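You operate a simulated robot arm through the tools that you are given. There is no shell and no other tool. Be economical: measure what you need, move in short steps, check, and stop when the job is done.

Carry out the task below with a simulated two-armed robot. There is one attempt and no reset: what you move stays moved.

Task
Draw about 600 ml of yellow tint from the lying drum.
Fine: into the blue-handled jug; open the drum's vent for it, shut it after and bring the jug back. Set down upright: blue-handled jug.

The check looks at the end state, three seconds after you hand in, the way a careful person would. Anything else that was tipped, shoved, dropped, spilled or broken makes it a failure.

Robot
Two 7-joint arms with two-finger parallel grippers on one trunk, on a base that drives. Base frame: it is fixed to the floor where the robot stands at the start and does not move with it; the origin is under the middle of the robot, x ahead of it, y to its left, z up; the surface under the hand at the start is at about z = 0.86. Units: m, degrees, N and s.
The left shoulder is at the start at [0.07, 0.13, 1.169], the right one opposite. With the tool pointing down near the work surface each hand reaches from about 0.22 to 0.52 m from the robot's upright axis, wherever it stands, measured 20 degrees to its own side. Places, roughly: drum tap lever [0.3, 1.2, 0.8]; grid of the drip tray [0.4, 1.2, 0.5]; lying drum vent [0.4, 1.2, 1.2]; pump drum vent [0.6, 0.8, 0.9]. Payload 1.57 kg a hand.
The TCP of each hand is the grasp point between the finger pads, 0.03 m short of the fingertips. In the tool frame z runs along the fingers and y along their closing line. The gripper opens to 0.08 m. The fingers are 0.017 m wide and 0.012 m thick; the gripper's body (0.04 by 0.082 m) begins 0.08 m behind the TCP.
Orientation is that of the tool frame in the base frame, as [roll, pitch, yaw] about the fixed x, y, z axes, in that order (R = Rz(yaw) Ry(pitch) Rx(roll)). With the fingers straight down and closing along the base's y, the tool's x points along the base's -x, its y along +y and its z along -z.

Tools
- The arms move only by the tool apply_moves. It takes "left_series", "right_series" or both (then of equal length, played together; a hand with none holds still); each is a list of rows, each an object (a shift or turn left out is 0, a gripper value left out holds the last) with "translation": the shift along the base's x, y, z in m, a list of three; "delta_rot": the turn, a rotation vector about the base's x, y, z in degrees, a list of three. In form: [{"translation": [tx, ty, tz], "delta_rot": [rx, ry, rz]}, ...]. A call has 1 to 12 rows; each row is the pose to reach, as a shift and turn from the pose commanded when the call began. "left_claw" and "right_claw" are, for a hand that has rows, the finger opening in m, from 0 to 0.08, set as the call begins (left out, the last holds). A row lasts 0.2 s, in which the tool goes at most 0.05 m and 8.6 degrees; a call with a longer step from one row to the next is refused whole, and so is a gripper value outside its range. Where a pose cannot be reached the arm comes as near as it can. A force on the tool above 40 N (or 10 N above the force at the start of the call, whichever is more), or a blocked arm, ends the call early, and 0.2 s more pass. Each finger travels about 0.108 m/s and halts on what it meets, pressing with about 43 N; the grip force reading is that of the motor and also rises with nothing between the fingers. The clock runs only during rows and for 0.2 s after the last one: add rows that repeat a pose to give the fingers time. It gives the time, the measured TCP pose, the force on the tool (base axes), the opening and the grip force at its end, in the units of the frame above (readings bear some noise), with the torque about the TCP (base axes, N m) and any sound that the robot's microphone picked up.
- Cameras (640 x 400 px; columns grow to the right, rows downward): "scene" is now at [0.1338, 0.014, 1.3904]; the picture's right is [0.14, -0.99, 0.00], its down [-0.63, -0.09, -0.77] and it looks along [0.76, 0.11, -0.64] (base axes); focal length 245 px, centre (320, 200). "left" rides on the left gripper at [0.072, 0.007, -0.122] in its tool frame; the picture's right is [-0.09, 1.00, 0.00], its down [-0.84, -0.08, -0.54] and it looks along [-0.54, -0.05, 0.84] (tool axes); focal length 238 px, centre (320, 200). "right" rides on the right gripper at [0.072, -0.007, -0.122] in its tool frame; the picture's right is [0.09, 1.00, 0.00], its down [-0.84, 0.08, -0.54] and it looks along [-0.54, 0.05, 0.84] (tool axes); focal length 238 px, centre (320, 200). There is no depth. A picture from a camera that has moved, and an enlarged one, comes with that camera's place and axes in the base frame and with its lens.
- get_image(camera): a new picture of that camera. It takes no simulated time.
- slide_trunk(by): slides the trunk up (or, below 0, down) by that many m; the arms and the scene camera ride with it, the base frame stays. It gives what a move gives, with no picture.
- roll_base(legs): drives the robot by 1 to 6 legs, each [ahead, left, turn to the left] in m, m and degrees, along the robot's own axes; the way and the turn of a leg run together, so that a leg with both is an arc; at most 1.5 m and 180 degrees a leg. The arms and the cameras ride along, it lands a little off, and it stops where it bumps. It gives what a move gives.
- turn_head(pan, tilt): turns the head with the scene camera to pan (to the left, within 86 degrees either way) and tilt (down, from -29 to 69), counted from straight ahead of the robot. It gives what a move gives.
- enlarge(camera, box): a new picture of the part [left, top, right, bottom] of that camera's present view, enlarged. It takes no simulated time.
- hand_in(): hands the job in; it is judged then, once.

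Work in short steps. Places have to be worked out from the pictures, the camera data and where the tool is seen: move nearer, look again, correct. Check each grasp and each placing, and mend what went wrong. You have 120 turns and 92 pictures in all, those below and enlarged ones among them. Open the grippers and draw the arms clear of the work before you hand the job in, unless the task says otherwise; then end with one line.

The tools are called after "Emit:" by a JSON object that holds its "method" and its "body". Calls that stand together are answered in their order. apply_moves: Moves the arms, as the interface text tells. Its arguments: {"type":"object","properties":{"left_series":{"type":"array","items":{"type":"object","properties":{"translation":{"type":"array","items":{"type":"number"}},"delta_rot":{"type":"array","items":{"type":"number"}}}}},"left_claw":{"type":"number"},"right_series":{"type":"array","items":{"type":"object","properties":{"translation":{"type":"array","items":{"type":"number"}},"delta_rot":{"type":"array","items":{"type":"number"}}}}},"right_claw":{"type":"number"}},"required":[]} The other tools are called the same way: slide_trunk (by) slides the trunk up or down; roll_base (legs) drives the base; turn_head (pan, tilt) turns the head that bears the scene camera; get_image (camera) takes a picture; enlarge (camera, box) takes an enlarged picture of a part of a camera's view; hand_in () hands the job in.

At the start:

```text
clock: 0.0
left_eef_pos: [0.4143, 0.1876, 1.19]
left_ee_rot: [-180.0, 0.1, -179.9]
left_ft_force: [-0.1, 0.6, 0.0]
left_ft_torque: [0.0, -0.01, 0.0]
left_grip_width: 0.08
left_gripper_force: 0.0
right_eef_pos: [0.4065, -0.115, 1.1875]
right_ee_rot: [-180.0, 0.0, 179.9]
right_ft_force: [0.3, 0.6, 0.0]
right_ft_torque: [-0.02, 0.0, -0.03]
right_grip_width: 0.0799
right_gripper_force: 0.0
trunk travel left (down, up): [-0.806, 0.134]
robot x, y, heading: [-0.0037, -0.0027, -0.2]
head pan, tilt: [8.3, 39.9]
```

scene: 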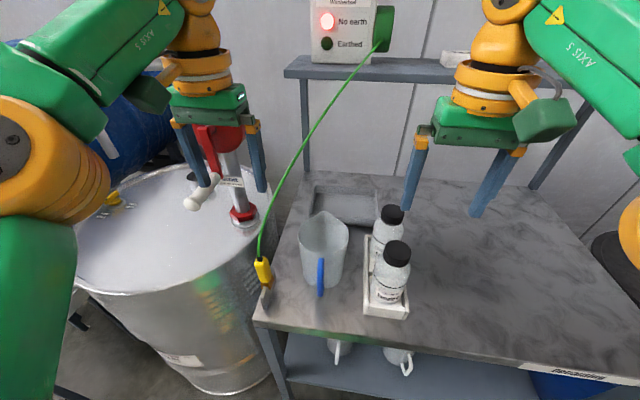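
right: 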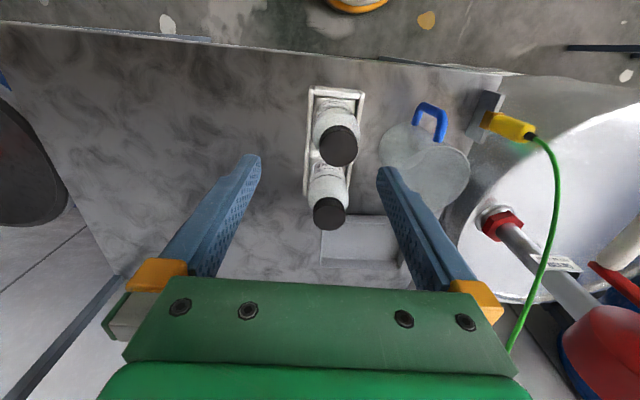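
left: 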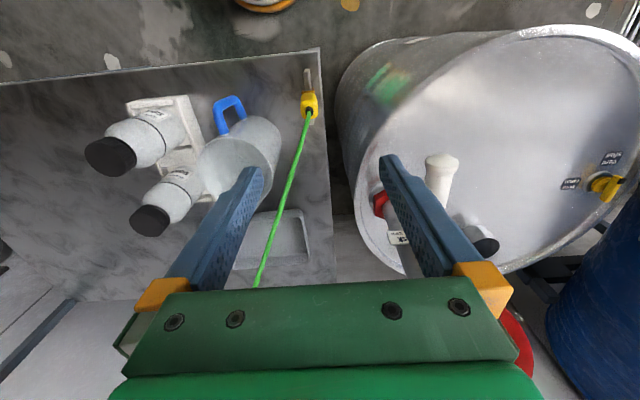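

I'll look towards the lying drum at the left first.

Emit:
{"method": "turn_head", "body": {"pan": 75, "tilt": 30}}

```text
clock: 1.4
left_eef_pos: [0.4146, 0.1878, 1.1887]
left_ee_rot: [-180.0, 0.1, -179.9]
left_ft_force: [-0.8, -0.3, 0.2]
left_ft_torque: [-0.02, -0.02, 0.0]
left_grip_width: 0.08
left_gripper_force: 0.1
right_eef_pos: [0.4078, -0.1151, 1.1867]
right_ee_rot: [180.0, 0.0, 179.9]
right_ft_force: [-0.8, 0.0, 0.7]
right_ft_torque: [0.01, 0.02, -0.01]
right_grip_width: 0.0801
right_gripper_force: 0.0
trunk travel left (down, up): [-0.806, 0.134]
robot x, y, heading: [0.0013, -0.001, -0.1]
head pan, tilt: [75.0, 30.0]
```

Picture of the left side.

Emit:
{"method": "get_image", "body": {"camera": "scene"}}

```text
88 pictures are left
camera scene: at [0.0731, 0.0891, 1.4056], right [0.97, -0.26, 0.0], down [-0.13, -0.48, -0.87], along [0.22, 0.84, -0.5], focal length 245 px, centre (320, 200)
```

scene: 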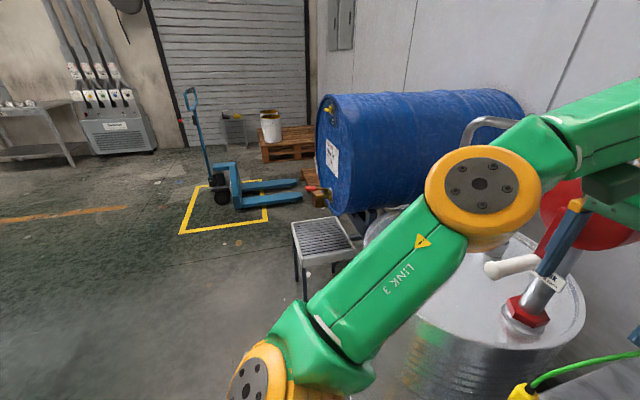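

Zoom in on the drum face, and on the bench labels.

Emit:
{"method": "enlarge", "body": {"camera": "scene", "box": [270, 80, 400, 300]}}

Emit:
{"method": "enlarge", "body": {"camera": "left", "box": [180, 70, 340, 200]}}

```text
1.82 times, centred on (335, 190) of scene
camera zoom: at [0.0731, 0.0891, 1.4056], right [0.97, -0.26, 0.0], down [-0.13, -0.48, -0.87], along [0.22, 0.84, -0.5], focal length 446 px, centre (293, 218)
```

zoom: 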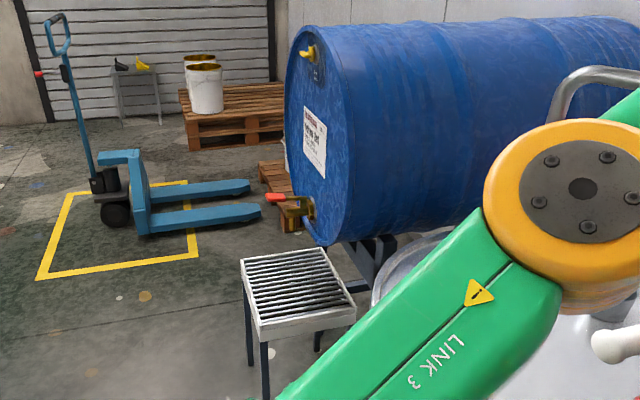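

```text
3.08 times, centred on (260, 135) of left
camera zoom: at [0.3426, 0.1939, 1.3119], right [0.09, 1.0, 0.0], down [0.84, -0.08, 0.54], along [0.54, -0.05, -0.84], focal length 733 px, centre (505, 400)
```

zoom: 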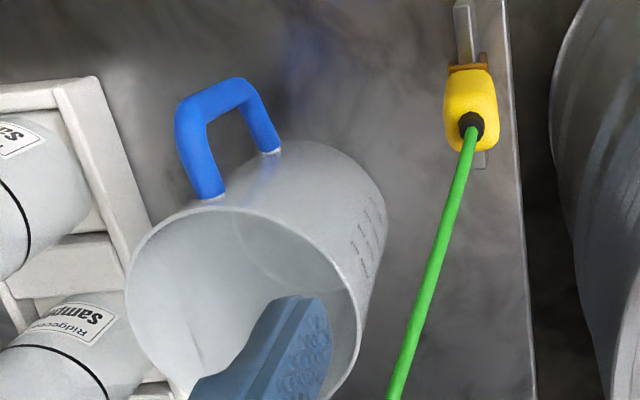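

The jug handle seems at about [0.415, 0.055, 0.95], pointing to the robot. I move the left hand near above it and the right hand out of the way, and look.

Emit:
{"method": "apply_moves", "body": {"left_series": [{"translation": [-0.02, -0.045, -0.01]}, {"translation": [-0.04, -0.09, -0.02]}, {"translation": [-0.05, -0.133, -0.04]}, {"translation": [-0.05, -0.133, -0.04]}], "right_series": [{"translation": [0, -0.04, 0]}, {"translation": [-0.01, -0.08, 0]}, {"translation": [-0.02, -0.12, 0]}, {"translation": [-0.02, -0.12, 0]}]}}

Emit:
{"method": "turn_head", "body": {"pan": 5, "tilt": 50}}

Emit:
{"method": "get_image", "body": {"camera": "left"}}

Emit:
{"method": "get_image", "body": {"camera": "scene"}}

```text
refused: row 1 steps farther than a row can; nothing moved
```

```text
clock: 2.8
left_eef_pos: [0.4139, 0.1875, 1.19]
left_ee_rot: [-179.9, 0.1, 180.0]
left_ft_force: [0.2, 0.4, 0.5]
left_ft_torque: [-0.01, -0.01, -0.01]
left_grip_width: 0.08
left_gripper_force: 0.1
right_eef_pos: [0.4066, -0.1149, 1.1869]
right_ee_rot: [179.9, 0.0, 179.9]
right_ft_force: [-0.2, 1.1, -0.1]
right_ft_torque: [-0.01, -0.01, 0.0]
right_grip_width: 0.0803
right_gripper_force: 0.1
trunk travel left (down, up): [-0.806, 0.134]
robot x, y, heading: [0.0016, 0.0017, 0.2]
head pan, tilt: [5.0, 50.0]
```

```text
85 pictures are left
camera left: at [0.3426, 0.1939, 1.3119], right [0.09, 1.0, 0.0], down [0.84, -0.08, 0.54], along [0.54, -0.05, -0.84], focal length 238 px, centre (320, 200)
```

left: 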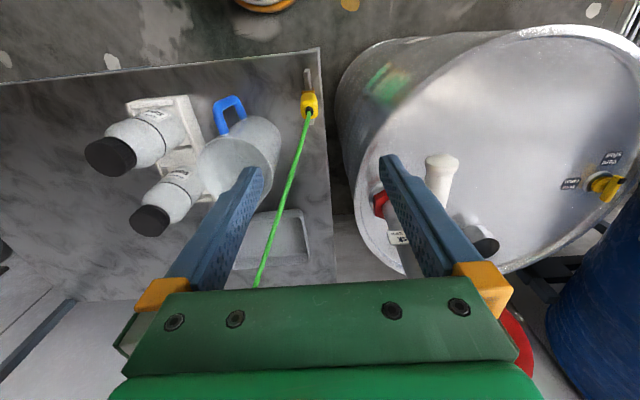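

```text
84 pictures are left
camera scene: at [0.1263, 0.0085, 1.376], right [0.09, -1.0, 0.0], down [-0.76, -0.07, -0.64], along [0.64, 0.06, -0.77], focal length 245 px, centre (320, 200)
```

scene: 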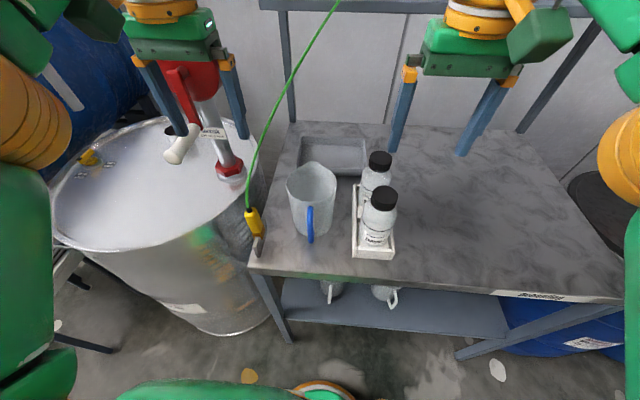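

Step slightly too long; repeat with shorter steps, then look.

Emit:
{"method": "apply_moves", "body": {"left_series": [{"translation": [-0.02, -0.04, -0.01]}, {"translation": [-0.035, -0.08, -0.02]}, {"translation": [-0.045, -0.12, -0.03]}, {"translation": [-0.05, -0.133, -0.04]}, {"translation": [-0.05, -0.133, -0.04]}], "right_series": [{"translation": [0, -0.04, 0]}, {"translation": [-0.01, -0.08, 0]}, {"translation": [-0.02, -0.12, 0]}, {"translation": [-0.02, -0.12, 0]}, {"translation": [-0.02, -0.12, 0]}]}}

Emit:
{"method": "get_image", "body": {"camera": "left"}}

Emit:
{"method": "enlarge", "body": {"camera": "scene", "box": [230, 120, 410, 280]}}

```text
clock: 4.0
left_eef_pos: [0.3645, 0.0553, 1.1494]
left_ee_rot: [-179.8, 0.2, -179.8]
left_ft_force: [0.0, -0.3, 0.8]
left_ft_torque: [-0.04, -0.03, -0.01]
left_grip_width: 0.0801
left_gripper_force: 0.0
right_eef_pos: [0.388, -0.2333, 1.1868]
right_ee_rot: [-180.0, 0.2, 179.8]
right_ft_force: [0.1, 0.3, -1.2]
right_ft_torque: [0.0, 0.02, -0.01]
right_grip_width: 0.0801
right_gripper_force: 0.1
trunk travel left (down, up): [-0.806, 0.134]
robot x, y, heading: [0.0014, 0.0027, -0.1]
head pan, tilt: [5.0, 50.0]
```

```text
83 pictures are left
camera left: at [0.2923, 0.0623, 1.2716], right [0.09, 1.0, 0.0], down [0.84, -0.08, 0.54], along [0.54, -0.05, -0.84], focal length 238 px, centre (320, 200)
```

left: 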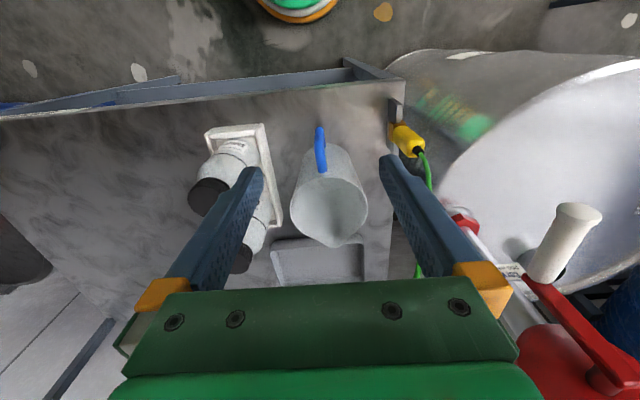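

```text
2.50 times, centred on (320, 200) of scene
camera zoom: at [0.1263, 0.0092, 1.376], right [0.09, -1.0, 0.0], down [-0.76, -0.07, -0.64], along [0.64, 0.06, -0.77], focal length 613 px, centre (320, 200)
```

zoom: 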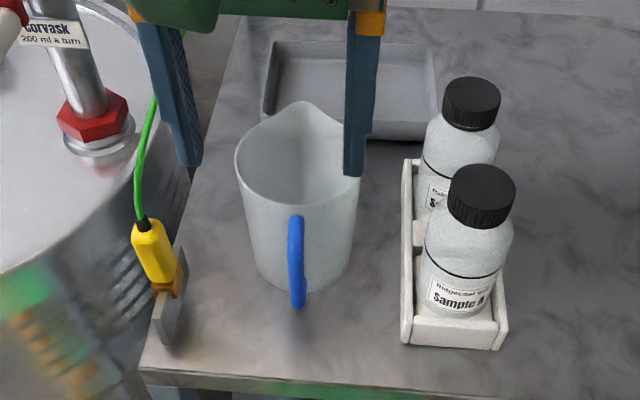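

Handle bar triangulated at about [0.40, 0.053], z 0.91–0.99. I centre over it and go down halfway, then check.

Emit:
{"method": "apply_moves", "body": {"left_series": [{"translation": [0.02, -0.002, -0.03]}, {"translation": [0.037, -0.002, -0.07]}, {"translation": [0.037, -0.002, -0.105]}, {"translation": [0.037, -0.002, -0.105]}]}}

Emit:
{"method": "get_image", "body": {"camera": "left"}}

Emit:
{"method": "enlarge", "body": {"camera": "scene", "box": [230, 120, 410, 280]}}

```text
clock: 5.0
left_eef_pos: [0.4015, 0.0533, 1.0446]
left_ee_rot: [179.9, 0.2, -179.9]
left_ft_force: [-0.2, -0.5, 0.0]
left_ft_torque: [0.01, 0.01, 0.01]
left_grip_width: 0.0801
left_gripper_force: 0.0
right_eef_pos: [0.3872, -0.2346, 1.1869]
right_ee_rot: [-179.9, 0.1, 179.9]
right_ft_force: [0.7, 0.0, 0.3]
right_ft_torque: [0.01, 0.03, 0.03]
right_grip_width: 0.08
right_gripper_force: 0.0
trunk travel left (down, up): [-0.806, 0.134]
robot x, y, heading: [0.0011, -0.0003, 0.0]
head pan, tilt: [5.0, 50.0]
```

```text
81 pictures are left
camera left: at [0.3295, 0.0598, 1.1671], right [0.09, 1.0, 0.0], down [0.84, -0.08, 0.54], along [0.54, -0.05, -0.84], focal length 238 px, centre (320, 200)
```

left: 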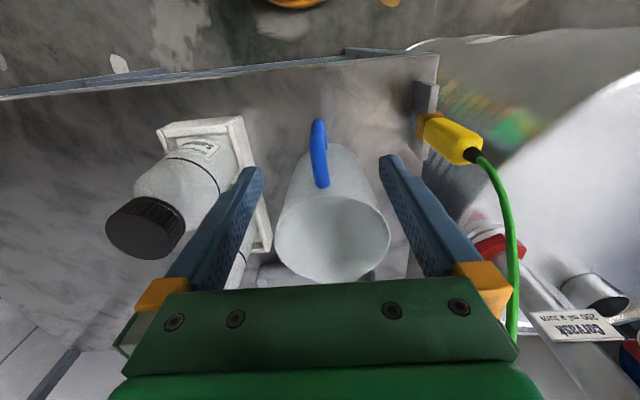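

```text
2.50 times, centred on (320, 200) of scene
camera zoom: at [0.126, 0.0082, 1.3761], right [0.09, -1.0, 0.0], down [-0.76, -0.07, -0.64], along [0.64, 0.06, -0.77], focal length 613 px, centre (320, 200)
```

zoom: 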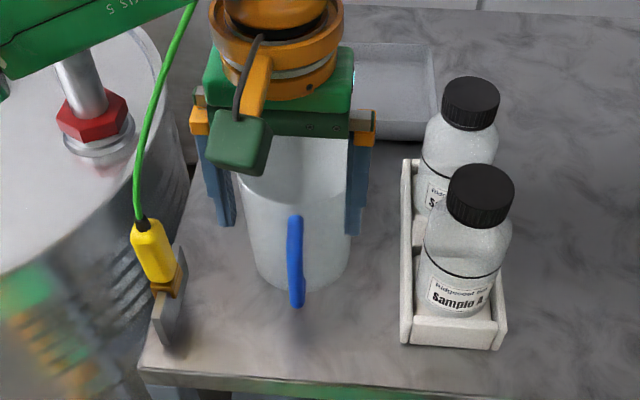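

Bar at about x 0.398, y 0.051, z 0.90–0.985. Go down with the fingers on both sides.

Emit:
{"method": "apply_moves", "body": {"left_series": [{"translation": [-0.001, -0.002, -0.04]}, {"translation": [-0.001, -0.002, -0.08]}, {"translation": [-0.001, -0.002, -0.1]}, {"translation": [-0.001, -0.002, -0.1]}]}}

Emit:
{"method": "get_image", "body": {"camera": "left"}}

```text
clock: 6.0
left_eef_pos: [0.4013, 0.0505, 0.9446]
left_ee_rot: [180.0, 0.1, -179.9]
left_ft_force: [0.0, 0.4, 0.1]
left_ft_torque: [0.01, -0.05, 0.04]
left_grip_width: 0.0803
left_gripper_force: 0.1
right_eef_pos: [0.3878, -0.2346, 1.187]
right_ee_rot: [-180.0, 0.1, 180.0]
right_ft_force: [-0.7, 0.5, 0.1]
right_ft_torque: [0.0, 0.02, -0.04]
right_grip_width: 0.0801
right_gripper_force: 0.0
trunk travel left (down, up): [-0.806, 0.134]
robot x, y, heading: [0.0037, -0.0017, 0.2]
head pan, tilt: [5.0, 50.0]
```

```text
79 pictures are left
camera left: at [0.3288, 0.0573, 1.0666], right [0.09, 1.0, 0.0], down [0.84, -0.08, 0.54], along [0.54, -0.05, -0.84], focal length 238 px, centre (320, 200)
```

left: 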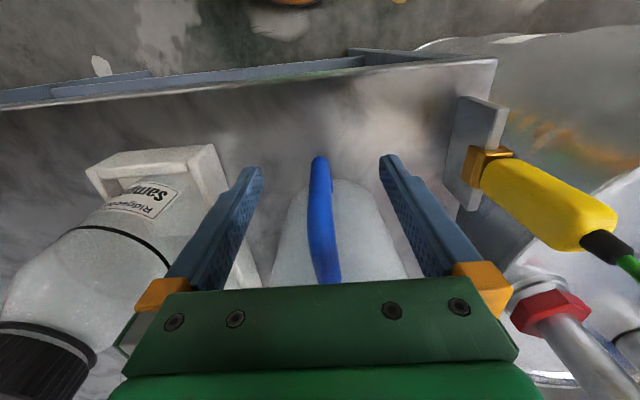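

The handle sits between the fingers; close.

Emit:
{"method": "apply_moves", "body": {"left_series": [{"translation": [0, 0, 0]}, {"translation": [0, 0, 0]}, {"translation": [0, 0, 0]}, {"translation": [0, 0, 0]}], "left_claw": 0}}

Emit:
{"method": "get_image", "body": {"camera": "left"}}

```text
clock: 7.0
left_eef_pos: [0.4005, 0.0504, 0.9441]
left_ee_rot: [180.0, 0.1, -179.9]
left_ft_force: [0.1, 0.0, 0.8]
left_ft_torque: [0.02, 0.05, -0.02]
left_grip_width: 0.0107
left_gripper_force: 28.5
right_eef_pos: [0.3871, -0.2334, 1.1865]
right_ee_rot: [-180.0, 0.0, 179.9]
right_ft_force: [0.2, 0.2, 0.0]
right_ft_torque: [-0.01, 0.0, -0.01]
right_grip_width: 0.08
right_gripper_force: 0.0
trunk travel left (down, up): [-0.806, 0.134]
robot x, y, heading: [-0.0011, 0.0007, -0.2]
head pan, tilt: [5.0, 50.0]
```

```text
78 pictures are left
camera left: at [0.3291, 0.0573, 1.0668], right [0.09, 1.0, 0.0], down [0.84, -0.08, 0.54], along [0.54, -0.05, -0.84], focal length 238 px, centre (320, 200)
```

left: 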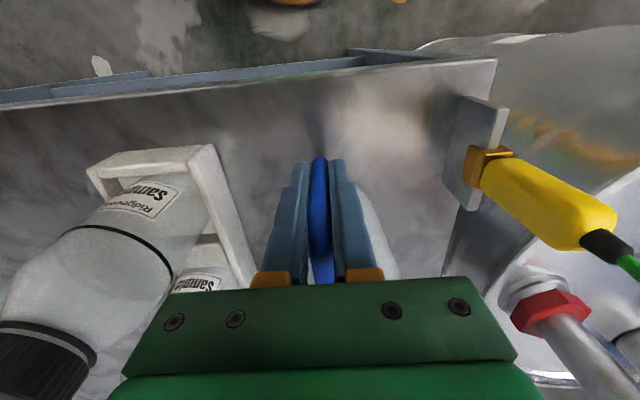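

Gripped at 10.7 mm. Lift slowly.

Emit:
{"method": "apply_moves", "body": {"left_series": [{"translation": [0, 0, 0.02]}, {"translation": [0, 0, 0.05]}, {"translation": [0, 0, 0.09]}, {"translation": [0, 0, 0.13]}, {"translation": [0, 0, 0.16]}, {"translation": [0, 0, 0.16]}]}}

Emit:
{"method": "get_image", "body": {"camera": "scene"}}

```text
clock: 8.4
left_eef_pos: [0.4008, 0.0488, 1.1054]
left_ee_rot: [179.9, 0.1, -180.0]
left_ft_force: [-0.5, 0.2, -1.2]
left_ft_torque: [0.01, 0.06, -0.03]
left_grip_width: 0.0105
left_gripper_force: 28.8
right_eef_pos: [0.3889, -0.2332, 1.1871]
right_ee_rot: [180.0, 0.0, 179.9]
right_ft_force: [-0.2, 0.4, 0.4]
right_ft_torque: [0.02, -0.01, 0.0]
right_grip_width: 0.0797
right_gripper_force: 0.2
trunk travel left (down, up): [-0.806, 0.134]
robot x, y, heading: [0.0035, -0.0004, 0.1]
head pan, tilt: [5.0, 50.0]
```

```text
77 pictures are left
camera scene: at [0.1267, 0.0085, 1.376], right [0.09, -1.0, 0.0], down [-0.76, -0.07, -0.64], along [0.64, 0.06, -0.77], focal length 245 px, centre (320, 200)
```

scene: 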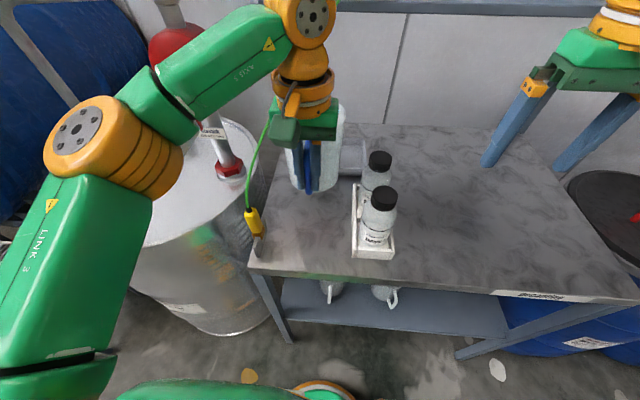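

Jug lifted cleanly. I draw both hands in toward the robot, keeping the jug level.

Emit:
{"method": "apply_moves", "body": {"left_series": [{"translation": [-0.03, 0, 0.01]}, {"translation": [-0.065, 0.01, 0.02]}, {"translation": [-0.1, 0.025, 0.03]}, {"translation": [-0.12, 0.05, 0.03]}, {"translation": [-0.13, 0.08, 0.03]}, {"translation": [-0.13, 0.08, 0.03]}], "right_series": [{"translation": [-0.03, 0, 0.01]}, {"translation": [-0.06, 0, 0.02]}, {"translation": [-0.09, 0, 0.03]}, {"translation": [-0.1, 0.02, 0.03]}, {"translation": [-0.1, 0.03, 0.03]}, {"translation": [-0.1, 0.03, 0.03]}]}}

Emit:
{"method": "roll_base", "body": {"legs": [[-0.4, 0, 0]]}}

Emit:
{"method": "turn_head", "body": {"pan": 60, "tilt": 30}}

Emit:
{"method": "get_image", "body": {"camera": "scene"}}

```text
clock: 9.8
left_eef_pos: [0.2699, 0.1302, 1.1331]
left_ee_rot: [-179.9, 0.1, -179.9]
left_ft_force: [-0.3, 0.1, -0.4]
left_ft_torque: [-0.02, 0.05, 0.01]
left_grip_width: 0.0107
left_gripper_force: 28.0
right_eef_pos: [0.286, -0.2058, 1.2173]
right_ee_rot: [179.9, 0.0, 179.9]
right_ft_force: [0.9, -0.1, -0.1]
right_ft_torque: [0.03, -0.04, -0.01]
right_grip_width: 0.0803
right_gripper_force: 0.1
trunk travel left (down, up): [-0.806, 0.134]
robot x, y, heading: [-0.0026, -0.0018, -0.1]
head pan, tilt: [5.0, 50.0]
```

```text
clock: 12.3
left_eef_pos: [-0.1222, 0.1312, 1.1341]
left_ee_rot: [-180.0, 0.0, 179.8]
left_ft_force: [0.2, 0.0, -1.3]
left_ft_torque: [0.0, 0.07, -0.04]
left_grip_width: 0.0105
left_gripper_force: 28.5
right_eef_pos: [-0.1061, -0.2049, 1.2171]
right_ee_rot: [-180.0, -0.1, 179.6]
right_ft_force: [0.4, -0.5, 0.3]
right_ft_torque: [-0.01, -0.01, 0.02]
right_grip_width: 0.0798
right_gripper_force: 0.1
trunk travel left (down, up): [-0.806, 0.134]
robot x, y, heading: [-0.3955, 0.0043, -0.2]
head pan, tilt: [5.0, 50.0]
```

```text
clock: 13.5
left_eef_pos: [-0.1238, 0.1307, 1.1342]
left_ee_rot: [-180.0, 0.1, 179.8]
left_ft_force: [-0.8, -0.6, -0.9]
left_ft_torque: [-0.03, 0.06, 0.02]
left_grip_width: 0.0107
left_gripper_force: 28.4
right_eef_pos: [-0.1085, -0.2064, 1.217]
right_ee_rot: [-180.0, 0.0, 179.5]
right_ft_force: [-0.1, 0.1, 0.2]
right_ft_torque: [-0.03, 0.0, 0.04]
right_grip_width: 0.0799
right_gripper_force: 0.0
trunk travel left (down, up): [-0.806, 0.134]
robot x, y, heading: [-0.3981, -0.0034, -0.5]
head pan, tilt: [60.0, 30.0]
```

```text
76 pictures are left
camera scene: at [-0.2992, 0.0806, 1.4055], right [0.86, -0.51, 0.0], down [-0.25, -0.43, -0.87], along [0.44, 0.75, -0.5], focal length 245 px, centre (320, 200)
```

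scene: 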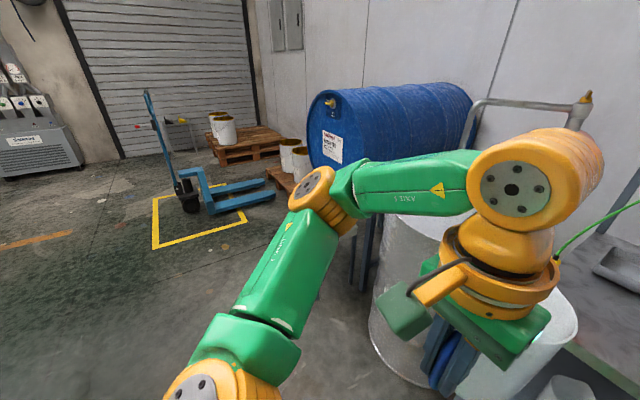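

The aisle is clear. Drive left to about y = 1.15, then look ahead.

Emit:
{"method": "roll_base", "body": {"legs": [[0, 1.15, 0.5]]}}

Emit:
{"method": "turn_head", "body": {"pan": 0, "tilt": 32}}

Emit:
{"method": "get_image", "body": {"camera": "scene"}}

```text
clock: 19.4
left_eef_pos: [-0.1193, 1.2799, 1.1351]
left_ee_rot: [180.0, 0.2, 180.0]
left_ft_force: [0.8, 0.4, -0.9]
left_ft_torque: [0.0, 0.07, -0.02]
left_grip_width: 0.0105
left_gripper_force: 28.7
right_eef_pos: [-0.1041, 0.9438, 1.2176]
right_ee_rot: [180.0, 0.0, 179.7]
right_ft_force: [0.9, 0.4, 0.1]
right_ft_torque: [0.0, 0.01, -0.01]
right_grip_width: 0.0797
right_gripper_force: 0.2
trunk travel left (down, up): [-0.806, 0.134]
robot x, y, heading: [-0.3923, 1.1497, 0.1]
head pan, tilt: [60.0, 30.0]
```

```text
clock: 20.6
left_eef_pos: [-0.1204, 1.2804, 1.134]
left_ee_rot: [-180.0, 0.1, -180.0]
left_ft_force: [-0.6, 0.8, -0.4]
left_ft_torque: [0.02, 0.06, 0.05]
left_grip_width: 0.0107
left_gripper_force: 28.2
right_eef_pos: [-0.104, 0.9438, 1.2184]
right_ee_rot: [180.0, 0.1, 179.8]
right_ft_force: [0.8, 0.1, 0.1]
right_ft_torque: [0.04, -0.04, -0.01]
right_grip_width: 0.0802
right_gripper_force: 0.0
trunk travel left (down, up): [-0.806, 0.134]
robot x, y, heading: [-0.3932, 1.1505, -0.2]
head pan, tilt: [0.0, 32.0]
```

```text
75 pictures are left
camera scene: at [-0.2516, 1.1517, 1.4024], right [0.0, -1.0, 0.0], down [-0.53, 0.0, -0.85], along [0.85, 0.0, -0.53], focal length 245 px, centre (320, 200)
```

scene: 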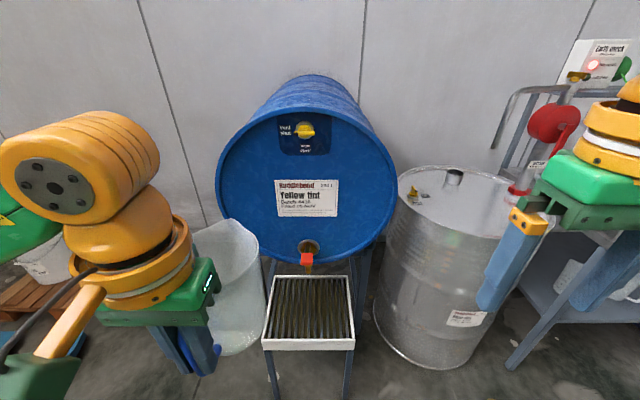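

Excellent view. Zoom on the drum face, tap and vent.

Emit:
{"method": "enlarge", "body": {"camera": "scene", "box": [265, 110, 355, 166]}}

Emit:
{"method": "enlarge", "body": {"camera": "scene", "box": [250, 170, 370, 350]}}

```text
7.11 times, centred on (310, 138) of scene
camera zoom: at [-0.2516, 1.1517, 1.4024], right [0.0, -1.0, 0.0], down [-0.53, 0.0, -0.85], along [0.85, 0.0, -0.53], focal length 1744 px, centre (391, 641)
```

zoom: 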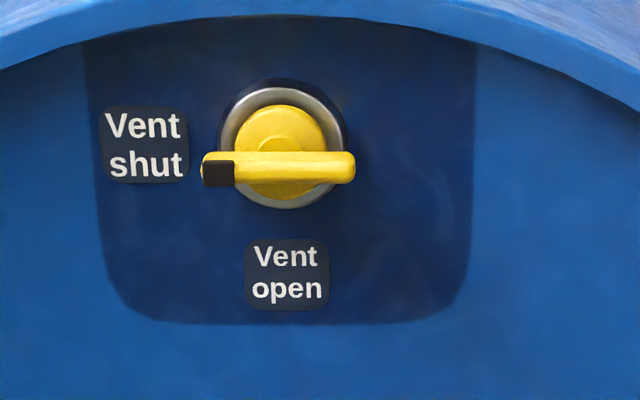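

```text
2.22 times, centred on (310, 260) of scene
camera zoom: at [-0.2516, 1.1517, 1.4024], right [0.0, -1.0, 0.0], down [-0.53, 0.0, -0.85], along [0.85, 0.0, -0.53], focal length 545 px, centre (342, 67)
```

zoom: 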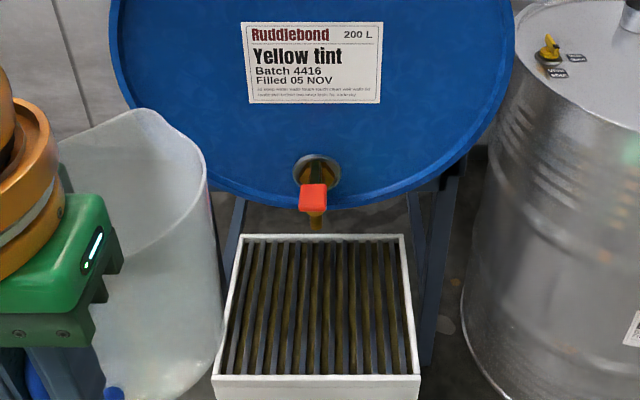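

The vent handle's black end points to "Vent shut" (left); open is down. The tray is x 0.24–0.53, y 1.03–1.36, z 0.5, with tap at y≈1.195. To keep the hand clear of the lever I want the jug's handle pointing left (+y), so I turn the left wrist −80° about z.

Emit:
{"method": "apply_moves", "body": {"left_series": [{"delta_rot": [0, 0, -8]}, {"delta_rot": [0, 0, -16]}, {"delta_rot": [0, 0, -24]}, {"delta_rot": [0, 0, -32]}, {"delta_rot": [0, 0, -40]}, {"delta_rot": [0, 0, -48]}, {"delta_rot": [0, 0, -56]}, {"delta_rot": [0, 0, -64]}, {"delta_rot": [0, 0, -72]}, {"delta_rot": [0, 0, -80]}, {"delta_rot": [0, 0, -80]}]}}

Emit:
{"method": "get_image", "body": {"camera": "scene"}}

```text
clock: 23.1
left_eef_pos: [-0.1265, 1.2754, 1.1314]
left_ee_rot: [-179.9, 0.1, 99.9]
left_ft_force: [-0.2, 0.2, -1.4]
left_ft_torque: [0.08, 0.02, -0.01]
left_grip_width: 0.0107
left_gripper_force: 28.4
left hand out of reach, approached as far as the arm can: row 10, 11
right_eef_pos: [-0.1046, 0.9448, 1.2179]
right_ee_rot: [180.0, 0.0, 179.9]
right_ft_force: [0.1, -0.9, 0.6]
right_ft_torque: [0.01, -0.02, -0.01]
right_grip_width: 0.08
right_gripper_force: 0.0
trunk travel left (down, up): [-0.806, 0.134]
robot x, y, heading: [-0.3901, 1.1502, -0.1]
head pan, tilt: [0.0, 32.0]
```

```text
72 pictures are left
camera scene: at [-0.2516, 1.1514, 1.4024], right [0.0, -1.0, 0.0], down [-0.53, 0.0, -0.85], along [0.85, 0.0, -0.53], focal length 245 px, centre (320, 200)
```

scene: 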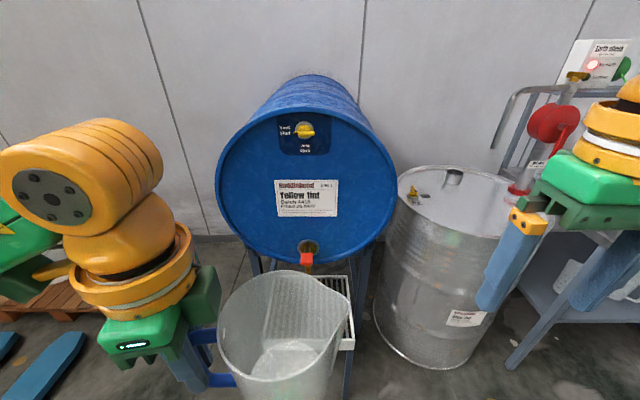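

Jug follows well. Lower the trunk by 0.45 m so the jug can pass beneath the spout; then look at the tap level.

Emit:
{"method": "slide_trunk", "body": {"by": -0.45}}

Emit:
{"method": "turn_head", "body": {"pan": 0, "tilt": 25}}

Emit:
{"method": "get_image", "body": {"camera": "scene"}}

Emit:
{"method": "enlarge", "body": {"camera": "scene", "box": [270, 150, 350, 220]}}

```text
refused: -0.45 is not a number from -0.4 to 0.4
```

```text
clock: 23.7
left_eef_pos: [-0.1268, 1.2759, 1.1311]
left_ee_rot: [-179.9, 0.1, 100.0]
left_ft_force: [0.9, -0.4, 0.3]
left_ft_torque: [0.07, 0.0, -0.01]
left_grip_width: 0.0106
left_gripper_force: 28.5
right_eef_pos: [-0.1046, 0.9447, 1.2176]
right_ee_rot: [-180.0, 0.0, 179.7]
right_ft_force: [0.2, -0.4, 0.3]
right_ft_torque: [0.01, 0.01, 0.03]
right_grip_width: 0.08
right_gripper_force: 0.1
trunk travel left (down, up): [-0.806, 0.134]
robot x, y, heading: [-0.389, 1.1497, 0.1]
head pan, tilt: [0.0, 25.0]
```

```text
71 pictures are left
camera scene: at [-0.249, 1.1516, 1.4135], right [0.0, -1.0, 0.0], down [-0.42, 0.0, -0.91], along [0.91, 0.0, -0.42], focal length 245 px, centre (320, 200)
```

scene: 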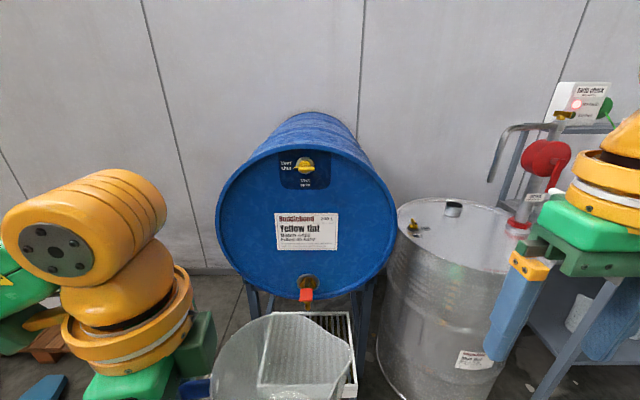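

```text
5.71 times, centred on (310, 185) of scene
camera zoom: at [-0.249, 1.1516, 1.4135], right [0.0, -1.0, 0.0], down [-0.42, 0.0, -0.91], along [0.91, 0.0, -0.42], focal length 1402 px, centre (377, 286)
```

zoom: 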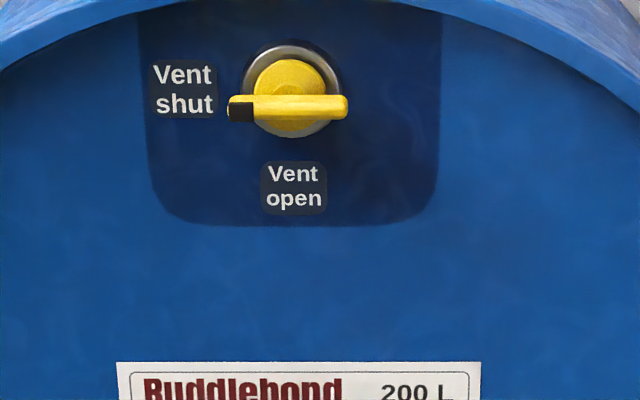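

Lower in one allowed step of 0.4 m, then view.

Emit:
{"method": "slide_trunk", "body": {"by": -0.4}}

Emit:
{"method": "get_image", "body": {"camera": "scene"}}

```text
clock: 27.6
left_eef_pos: [-0.126, 1.2755, 0.7312]
left_ee_rot: [180.0, 0.1, 100.0]
left_ft_force: [-0.1, 0.1, -0.3]
left_ft_torque: [0.04, 0.04, 0.02]
left_grip_width: 0.0105
left_gripper_force: 28.7
right_eef_pos: [-0.1046, 0.9447, 0.8173]
right_ee_rot: [-180.0, 0.0, 179.9]
right_ft_force: [-1.0, -0.5, 0.0]
right_ft_torque: [0.04, 0.04, 0.0]
right_grip_width: 0.08
right_gripper_force: 0.0
trunk travel left (down, up): [-0.406, 0.534]
robot x, y, heading: [-0.3886, 1.1518, 0.0]
head pan, tilt: [0.0, 25.0]
```

```text
69 pictures are left
camera scene: at [-0.2492, 1.1516, 1.0135], right [0.0, -1.0, 0.0], down [-0.42, 0.0, -0.91], along [0.91, 0.0, -0.42], focal length 245 px, centre (320, 200)
```

scene: 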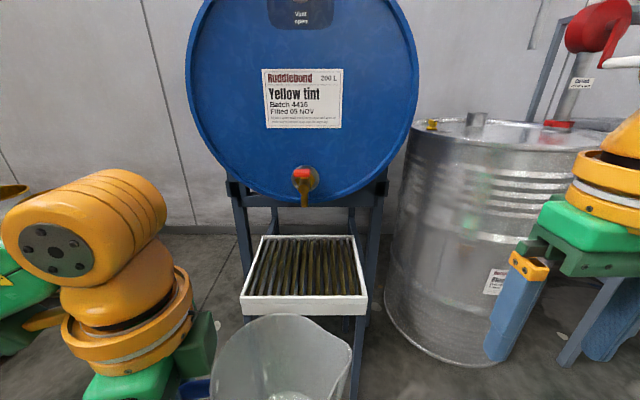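

Emit:
{"method": "enlarge", "body": {"camera": "scene", "box": [270, 150, 340, 220]}}

Emit:
{"method": "enlarge", "body": {"camera": "scene", "box": [260, 65, 345, 135]}}

```text
5.71 times, centred on (305, 185) of scene
camera zoom: at [-0.2492, 1.1516, 1.0135], right [0.0, -1.0, 0.0], down [-0.42, 0.0, -0.91], along [0.91, 0.0, -0.42], focal length 1402 px, centre (406, 286)
```

zoom: 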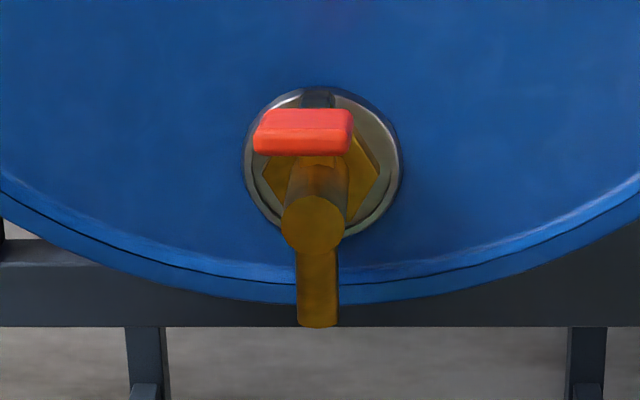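

```text
5.71 times, centred on (302, 100) of scene
camera zoom: at [-0.2492, 1.1516, 1.0135], right [0.0, -1.0, 0.0], down [-0.42, 0.0, -0.91], along [0.91, 0.0, -0.42], focal length 1402 px, centre (420, 771)
```

zoom: 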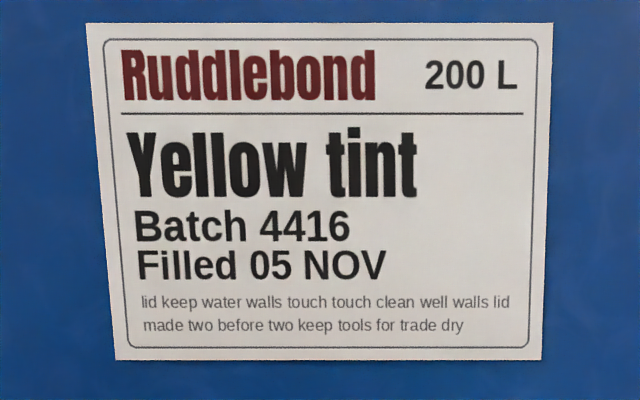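

Spout bottom worked out at about [0.382, 1.196, 0.70], lever end about [0.325, 1.196, 0.815]. I drive 0.28 m ahead, with the jug still short of the tap.

Emit:
{"method": "roll_base", "body": {"legs": [[0.28, 0, 0]]}}

Emit:
{"method": "turn_head", "body": {"pan": 5, "tilt": 35}}

Emit:
{"method": "get_image", "body": {"camera": "scene"}}

```text
clock: 29.5
left_eef_pos: [0.1523, 1.2761, 0.7323]
left_ee_rot: [-180.0, 0.0, 99.9]
left_ft_force: [0.2, -0.3, -0.7]
left_ft_torque: [0.07, 0.01, -0.01]
left_grip_width: 0.0104
left_gripper_force: 28.9
right_eef_pos: [0.1743, 0.9449, 0.8183]
right_ee_rot: [180.0, 0.0, 179.8]
right_ft_force: [0.1, 0.4, -0.2]
right_ft_torque: [-0.02, 0.02, -0.02]
right_grip_width: 0.0798
right_gripper_force: 0.1
trunk travel left (down, up): [-0.406, 0.534]
robot x, y, heading: [-0.1125, 1.1513, 0.0]
head pan, tilt: [0.0, 25.0]
```

```text
clock: 30.2
left_eef_pos: [0.1515, 1.2754, 0.7326]
left_ee_rot: [-179.9, 0.1, 100.0]
left_ft_force: [1.2, 0.1, -1.1]
left_ft_torque: [0.05, 0.01, 0.0]
left_grip_width: 0.0106
left_gripper_force: 28.7
right_eef_pos: [0.1754, 0.9435, 0.8178]
right_ee_rot: [179.9, 0.0, 179.7]
right_ft_force: [-0.5, 0.6, -0.3]
right_ft_torque: [0.0, 0.04, 0.0]
right_grip_width: 0.0798
right_gripper_force: 0.0
trunk travel left (down, up): [-0.406, 0.534]
robot x, y, heading: [-0.1138, 1.1464, -0.0]
head pan, tilt: [5.0, 35.0]
```

```text
66 pictures are left
camera scene: at [0.0249, 1.1586, 0.9978], right [0.08, -1.0, 0.0], down [-0.57, -0.05, -0.82], along [0.82, 0.07, -0.57], focal length 245 px, centre (320, 200)
```

scene: 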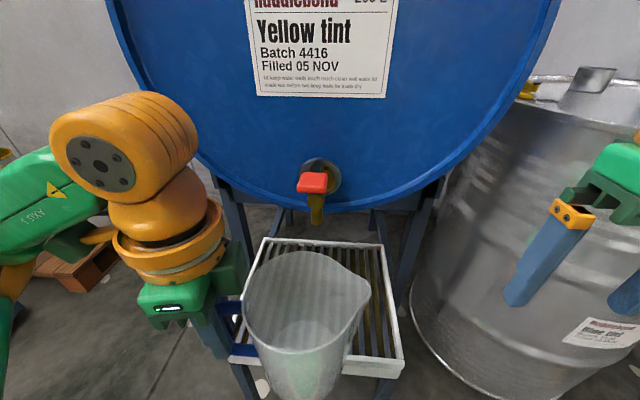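

Close look at the lever before the jug goes in.

Emit:
{"method": "enlarge", "body": {"camera": "scene", "box": [285, 145, 355, 230]}}

```text
4.71 times, centred on (320, 188) of scene
camera zoom: at [0.0249, 1.1586, 0.9978], right [0.08, -1.0, 0.0], down [-0.57, -0.05, -0.82], along [0.82, 0.07, -0.57], focal length 1154 px, centre (320, 259)
```

zoom: 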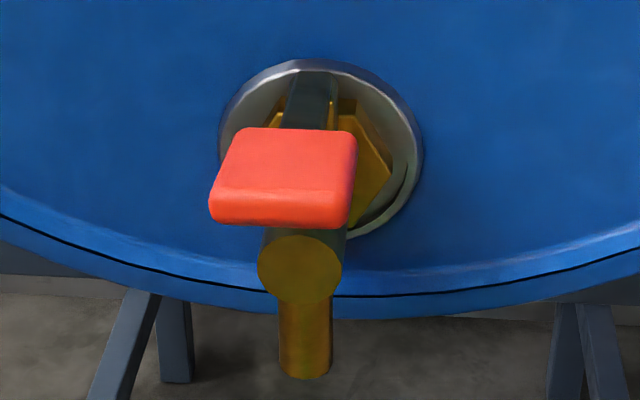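

The lever is a flat bar at z≈0.81 above the tap body with a red paddle at x 0.32–0.36. Now lower the jug below spout level and slide it in under the spout.

Emit:
{"method": "apply_moves", "body": {"left_series": [{"translation": [0, 0.002, -0.04]}, {"translation": [0, 0.004, -0.08]}, {"translation": [0, 0.004, -0.115]}, {"translation": [0.04, 0.004, -0.115]}, {"translation": [0.085, 0.004, -0.115]}, {"translation": [0.13, 0.004, -0.115]}, {"translation": [0.13, 0.004, -0.115]}]}}

Emit:
{"method": "get_image", "body": {"camera": "scene"}}

```text
clock: 31.8
left_eef_pos: [0.1845, 1.2503, 0.6459]
left_ee_rot: [180.0, 0.1, 100.1]
left_ft_force: [-0.6, 0.3, -0.6]
left_ft_torque: [0.07, 0.0, -0.02]
left_grip_width: 0.0108
left_gripper_force: 27.9
left hand out of reach, approached as far as the arm can: row 4, 5, 6, 7
right_eef_pos: [0.1751, 0.9445, 0.8169]
right_ee_rot: [-179.9, 0.1, 179.8]
right_ft_force: [-0.3, 0.8, 0.3]
right_ft_torque: [0.01, -0.03, -0.03]
right_grip_width: 0.08
right_gripper_force: 0.0
trunk travel left (down, up): [-0.406, 0.534]
robot x, y, heading: [-0.1096, 1.1471, -0.2]
head pan, tilt: [5.0, 35.0]
```

```text
64 pictures are left
camera scene: at [0.0248, 1.1594, 0.9978], right [0.09, -1.0, 0.0], down [-0.57, -0.05, -0.82], along [0.82, 0.07, -0.57], focal length 245 px, centre (320, 200)
```

scene: 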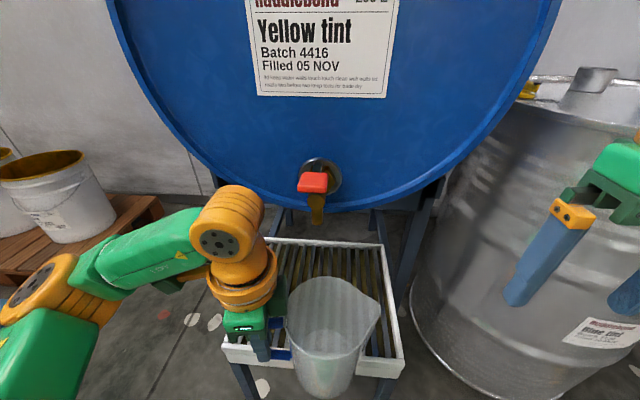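

The wrist runs out of turn in this stance. I'll stand to the left of the tray and face −50° instead, so the wrist is relaxed: back off, go left, turn.

Emit:
{"method": "roll_base", "body": {"legs": [[-0.2, 0, 0], [0, 0.37, 0], [0, 0, -50]]}}

Emit:
{"method": "turn_head", "body": {"pan": 15, "tilt": 35}}

Emit:
{"method": "get_image", "body": {"camera": "scene"}}

```text
clock: 37.6
left_eef_pos: [-0.0444, 1.3552, 0.6456]
left_ee_rot: [180.0, 0.1, 50.2]
left_ft_force: [-0.2, 0.4, -1.3]
left_ft_torque: [0.04, -0.03, 0.04]
left_grip_width: 0.0103
left_gripper_force: 28.7
right_eef_pos: [-0.2854, 1.1671, 0.8178]
right_ee_rot: [-179.9, 0.0, 130.0]
right_ft_force: [0.3, 0.8, 0.0]
right_ft_torque: [0.01, -0.01, -0.01]
right_grip_width: 0.0802
right_gripper_force: 0.0
trunk travel left (down, up): [-0.406, 0.534]
robot x, y, heading: [-0.3154, 1.5196, -49.9]
head pan, tilt: [5.0, 35.0]
```

```text
clock: 38.4
left_eef_pos: [-0.0455, 1.3566, 0.6462]
left_ee_rot: [179.9, 0.2, 50.3]
left_ft_force: [-0.9, 0.3, -0.5]
left_ft_torque: [0.09, -0.06, -0.01]
left_grip_width: 0.0107
left_gripper_force: 28.4
right_eef_pos: [-0.2851, 1.1662, 0.818]
right_ee_rot: [180.0, 0.0, 130.0]
right_ft_force: [0.3, -0.1, 0.4]
right_ft_torque: [0.0, -0.01, 0.02]
right_grip_width: 0.0801
right_gripper_force: 0.0
trunk travel left (down, up): [-0.406, 0.534]
robot x, y, heading: [-0.3133, 1.5173, -49.9]
head pan, tilt: [15.0, 35.0]
```

```text
63 pictures are left
camera scene: at [-0.2092, 1.4311, 0.9978], right [-0.57, -0.82, 0.0], down [-0.47, 0.33, -0.82], along [0.67, -0.47, -0.57], focal length 245 px, centre (320, 200)
```

scene: 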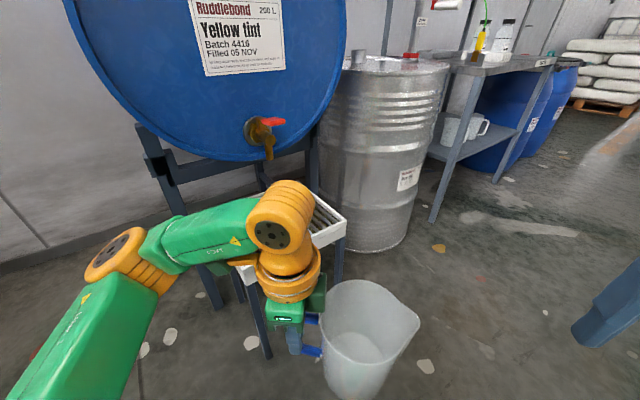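

Now turn the wrist back by +45° so that the handle will point left of the tap, and zoom on the tap's side view.

Emit:
{"method": "apply_moves", "body": {"left_series": [{"delta_rot": [0, 0, 8]}, {"delta_rot": [0, 0, 16]}, {"delta_rot": [0, 0, 24]}, {"delta_rot": [0, 0, 32]}, {"delta_rot": [0, 0, 40]}, {"delta_rot": [0, 0, 48]}, {"delta_rot": [0, 0, 48]}]}}

Emit:
{"method": "enlarge", "body": {"camera": "scene", "box": [225, 95, 305, 175]}}

Emit:
{"method": "roll_base", "body": {"legs": [[0.13, 0.15, 0]]}}

Emit:
{"method": "get_image", "body": {"camera": "scene"}}

```text
clock: 40.0
left_eef_pos: [-0.0441, 1.3564, 0.6465]
left_ee_rot: [-180.0, 0.2, 98.4]
left_ft_force: [0.6, 0.1, -0.6]
left_ft_torque: [0.06, 0.04, 0.01]
left_grip_width: 0.0107
left_gripper_force: 27.8
right_eef_pos: [-0.2855, 1.1675, 0.8174]
right_ee_rot: [-180.0, 0.0, 130.0]
right_ft_force: [-0.2, 0.4, -0.1]
right_ft_torque: [0.03, -0.01, 0.0]
right_grip_width: 0.0802
right_gripper_force: 0.2
trunk travel left (down, up): [-0.406, 0.534]
robot x, y, heading: [-0.3159, 1.5152, -50.1]
head pan, tilt: [15.0, 35.0]
```

```text
5.00 times, centred on (265, 135) of scene
camera zoom: at [-0.2091, 1.4311, 0.9978], right [-0.57, -0.82, 0.0], down [-0.47, 0.33, -0.82], along [0.67, -0.47, -0.57], focal length 1226 px, centre (595, 525)
```

zoom: 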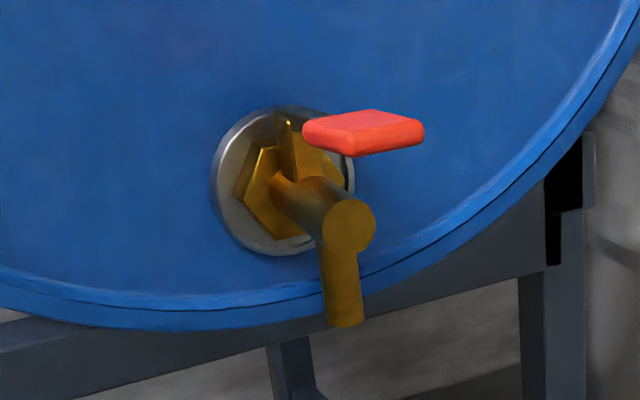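

```text
clock: 41.5
left_eef_pos: [0.1539, 1.3505, 0.6465]
left_ee_rot: [180.0, 0.1, 98.1]
left_ft_force: [-0.4, 0.1, -1.2]
left_ft_torque: [0.05, 0.01, 0.01]
left_grip_width: 0.0105
left_gripper_force: 28.7
right_eef_pos: [-0.0852, 1.1629, 0.8177]
right_ee_rot: [179.9, 0.0, 129.9]
right_ft_force: [0.1, 0.1, -0.9]
right_ft_torque: [0.05, 0.04, -0.03]
right_grip_width: 0.0802
right_gripper_force: 0.0
trunk travel left (down, up): [-0.406, 0.534]
robot x, y, heading: [-0.1126, 1.5178, -50.4]
head pan, tilt: [15.0, 35.0]
```

```text
61 pictures are left
camera scene: at [-0.0098, 1.4271, 0.9977], right [-0.57, -0.82, 0.0], down [-0.47, 0.33, -0.82], along [0.67, -0.47, -0.57], focal length 245 px, centre (320, 200)
```

scene: 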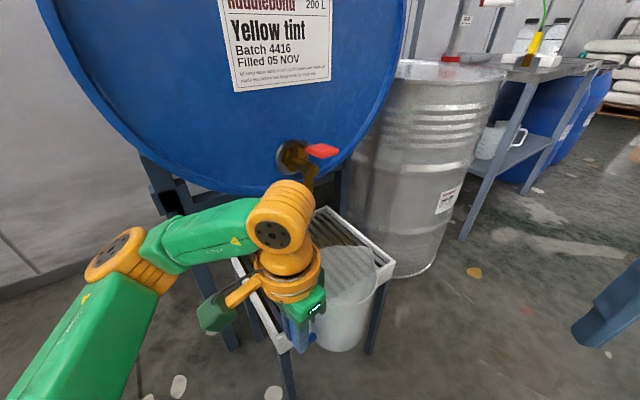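

Approach a bit more, then lower the jug over the tray edge and slide it towards the spout in steps.

Emit:
{"method": "roll_base", "body": {"legs": [[0.03, 0.04, 0]]}}

Emit:
{"method": "apply_moves", "body": {"left_series": [{"translation": [0.02, -0.01, -0.02]}, {"translation": [0.05, -0.025, -0.035]}, {"translation": [0.09, -0.04, -0.035]}, {"translation": [0.11, -0.055, -0.035]}, {"translation": [0.11, -0.055, -0.035]}]}}

Emit:
{"method": "get_image", "body": {"camera": "scene"}}

```text
clock: 42.5
left_eef_pos: [0.2037, 1.3558, 0.6463]
left_ee_rot: [-180.0, 0.1, 98.1]
left_ft_force: [0.4, 0.8, -0.7]
left_ft_torque: [0.03, 0.03, -0.02]
left_grip_width: 0.0104
left_gripper_force: 28.8
right_eef_pos: [-0.0358, 1.1659, 0.8182]
right_ee_rot: [-180.0, 0.0, 130.0]
right_ft_force: [0.6, 0.3, -0.2]
right_ft_torque: [0.01, 0.01, 0.02]
right_grip_width: 0.08
right_gripper_force: 0.1
trunk travel left (down, up): [-0.406, 0.534]
robot x, y, heading: [-0.0638, 1.5185, -49.7]
head pan, tilt: [15.0, 35.0]
```

```text
clock: 43.7
left_eef_pos: [0.3145, 1.2998, 0.611]
left_ee_rot: [180.0, 0.1, 98.2]
left_ft_force: [-0.1, 1.2, -0.9]
left_ft_torque: [0.08, 0.05, -0.02]
left_grip_width: 0.0107
left_gripper_force: 28.3
right_eef_pos: [-0.036, 1.1664, 0.8184]
right_ee_rot: [180.0, 0.1, 130.0]
right_ft_force: [0.4, 0.3, 0.0]
right_ft_torque: [0.0, 0.0, 0.0]
right_grip_width: 0.08
right_gripper_force: 0.1
trunk travel left (down, up): [-0.406, 0.534]
robot x, y, heading: [-0.0656, 1.5168, -49.8]
head pan, tilt: [15.0, 35.0]
```

```text
60 pictures are left
camera scene: at [0.0398, 1.4303, 0.9978], right [-0.57, -0.82, 0.0], down [-0.47, 0.33, -0.82], along [0.67, -0.47, -0.57], focal length 245 px, centre (320, 200)
```

scene: 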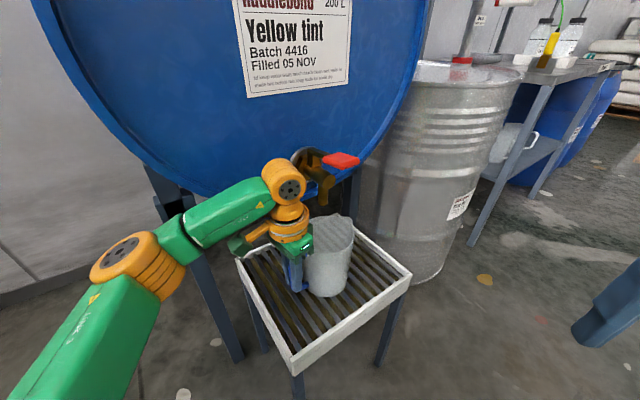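

Slide the remaining way (jug centre to about [0.372, 1.196]) and check before lowering.

Emit:
{"method": "apply_moves", "body": {"left_series": [{"translation": [0.015, -0.007, 0]}, {"translation": [0.03, -0.014, 0]}, {"translation": [0.046, -0.02, 0]}, {"translation": [0.046, -0.02, 0]}]}}

Emit:
{"method": "enlarge", "body": {"camera": "scene", "box": [230, 130, 410, 320]}}

Emit:
{"method": "get_image", "body": {"camera": "left"}}

```text
clock: 44.7
left_eef_pos: [0.337, 1.2888, 0.6121]
left_ee_rot: [179.9, 0.1, 98.3]
left_ft_force: [0.3, 0.1, -0.8]
left_ft_torque: [0.07, 0.02, 0.0]
left_grip_width: 0.0107
left_gripper_force: 28.6
left hand out of reach, approached as far as the arm can: row 2, 3, 4
right_eef_pos: [-0.0366, 1.1663, 0.8181]
right_ee_rot: [-180.0, 0.0, 130.1]
right_ft_force: [-0.5, -0.2, 0.5]
right_ft_torque: [0.01, -0.01, 0.01]
right_grip_width: 0.08
right_gripper_force: 0.0
trunk travel left (down, up): [-0.406, 0.534]
robot x, y, heading: [-0.0658, 1.5193, -49.7]
head pan, tilt: [15.0, 35.0]
```

```text
2.11 times, centred on (320, 225) of scene
camera zoom: at [0.0399, 1.4301, 0.9977], right [-0.57, -0.82, 0.0], down [-0.47, 0.33, -0.82], along [0.67, -0.47, -0.57], focal length 516 px, centre (320, 147)
```

zoom: 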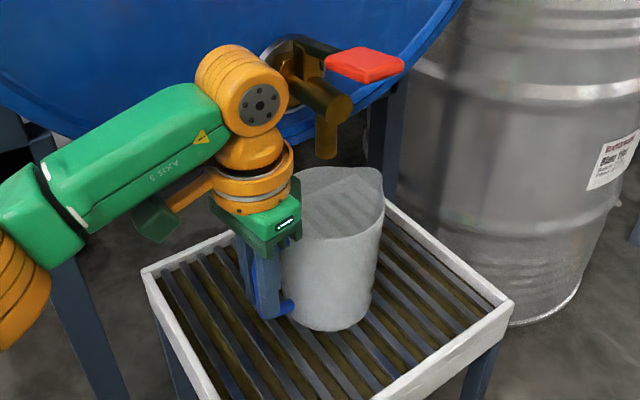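

```text
58 pictures are left
camera left: at [0.3338, 1.3611, 0.7329], right [1.0, 0.05, 0.0], down [0.04, -0.84, 0.54], along [0.03, -0.54, -0.84], focal length 238 px, centre (320, 200)
```

left: 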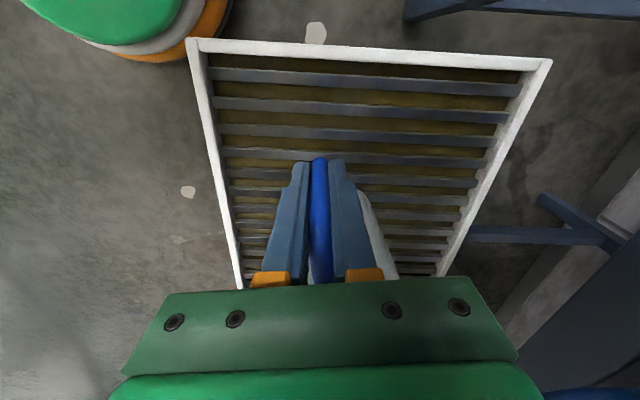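

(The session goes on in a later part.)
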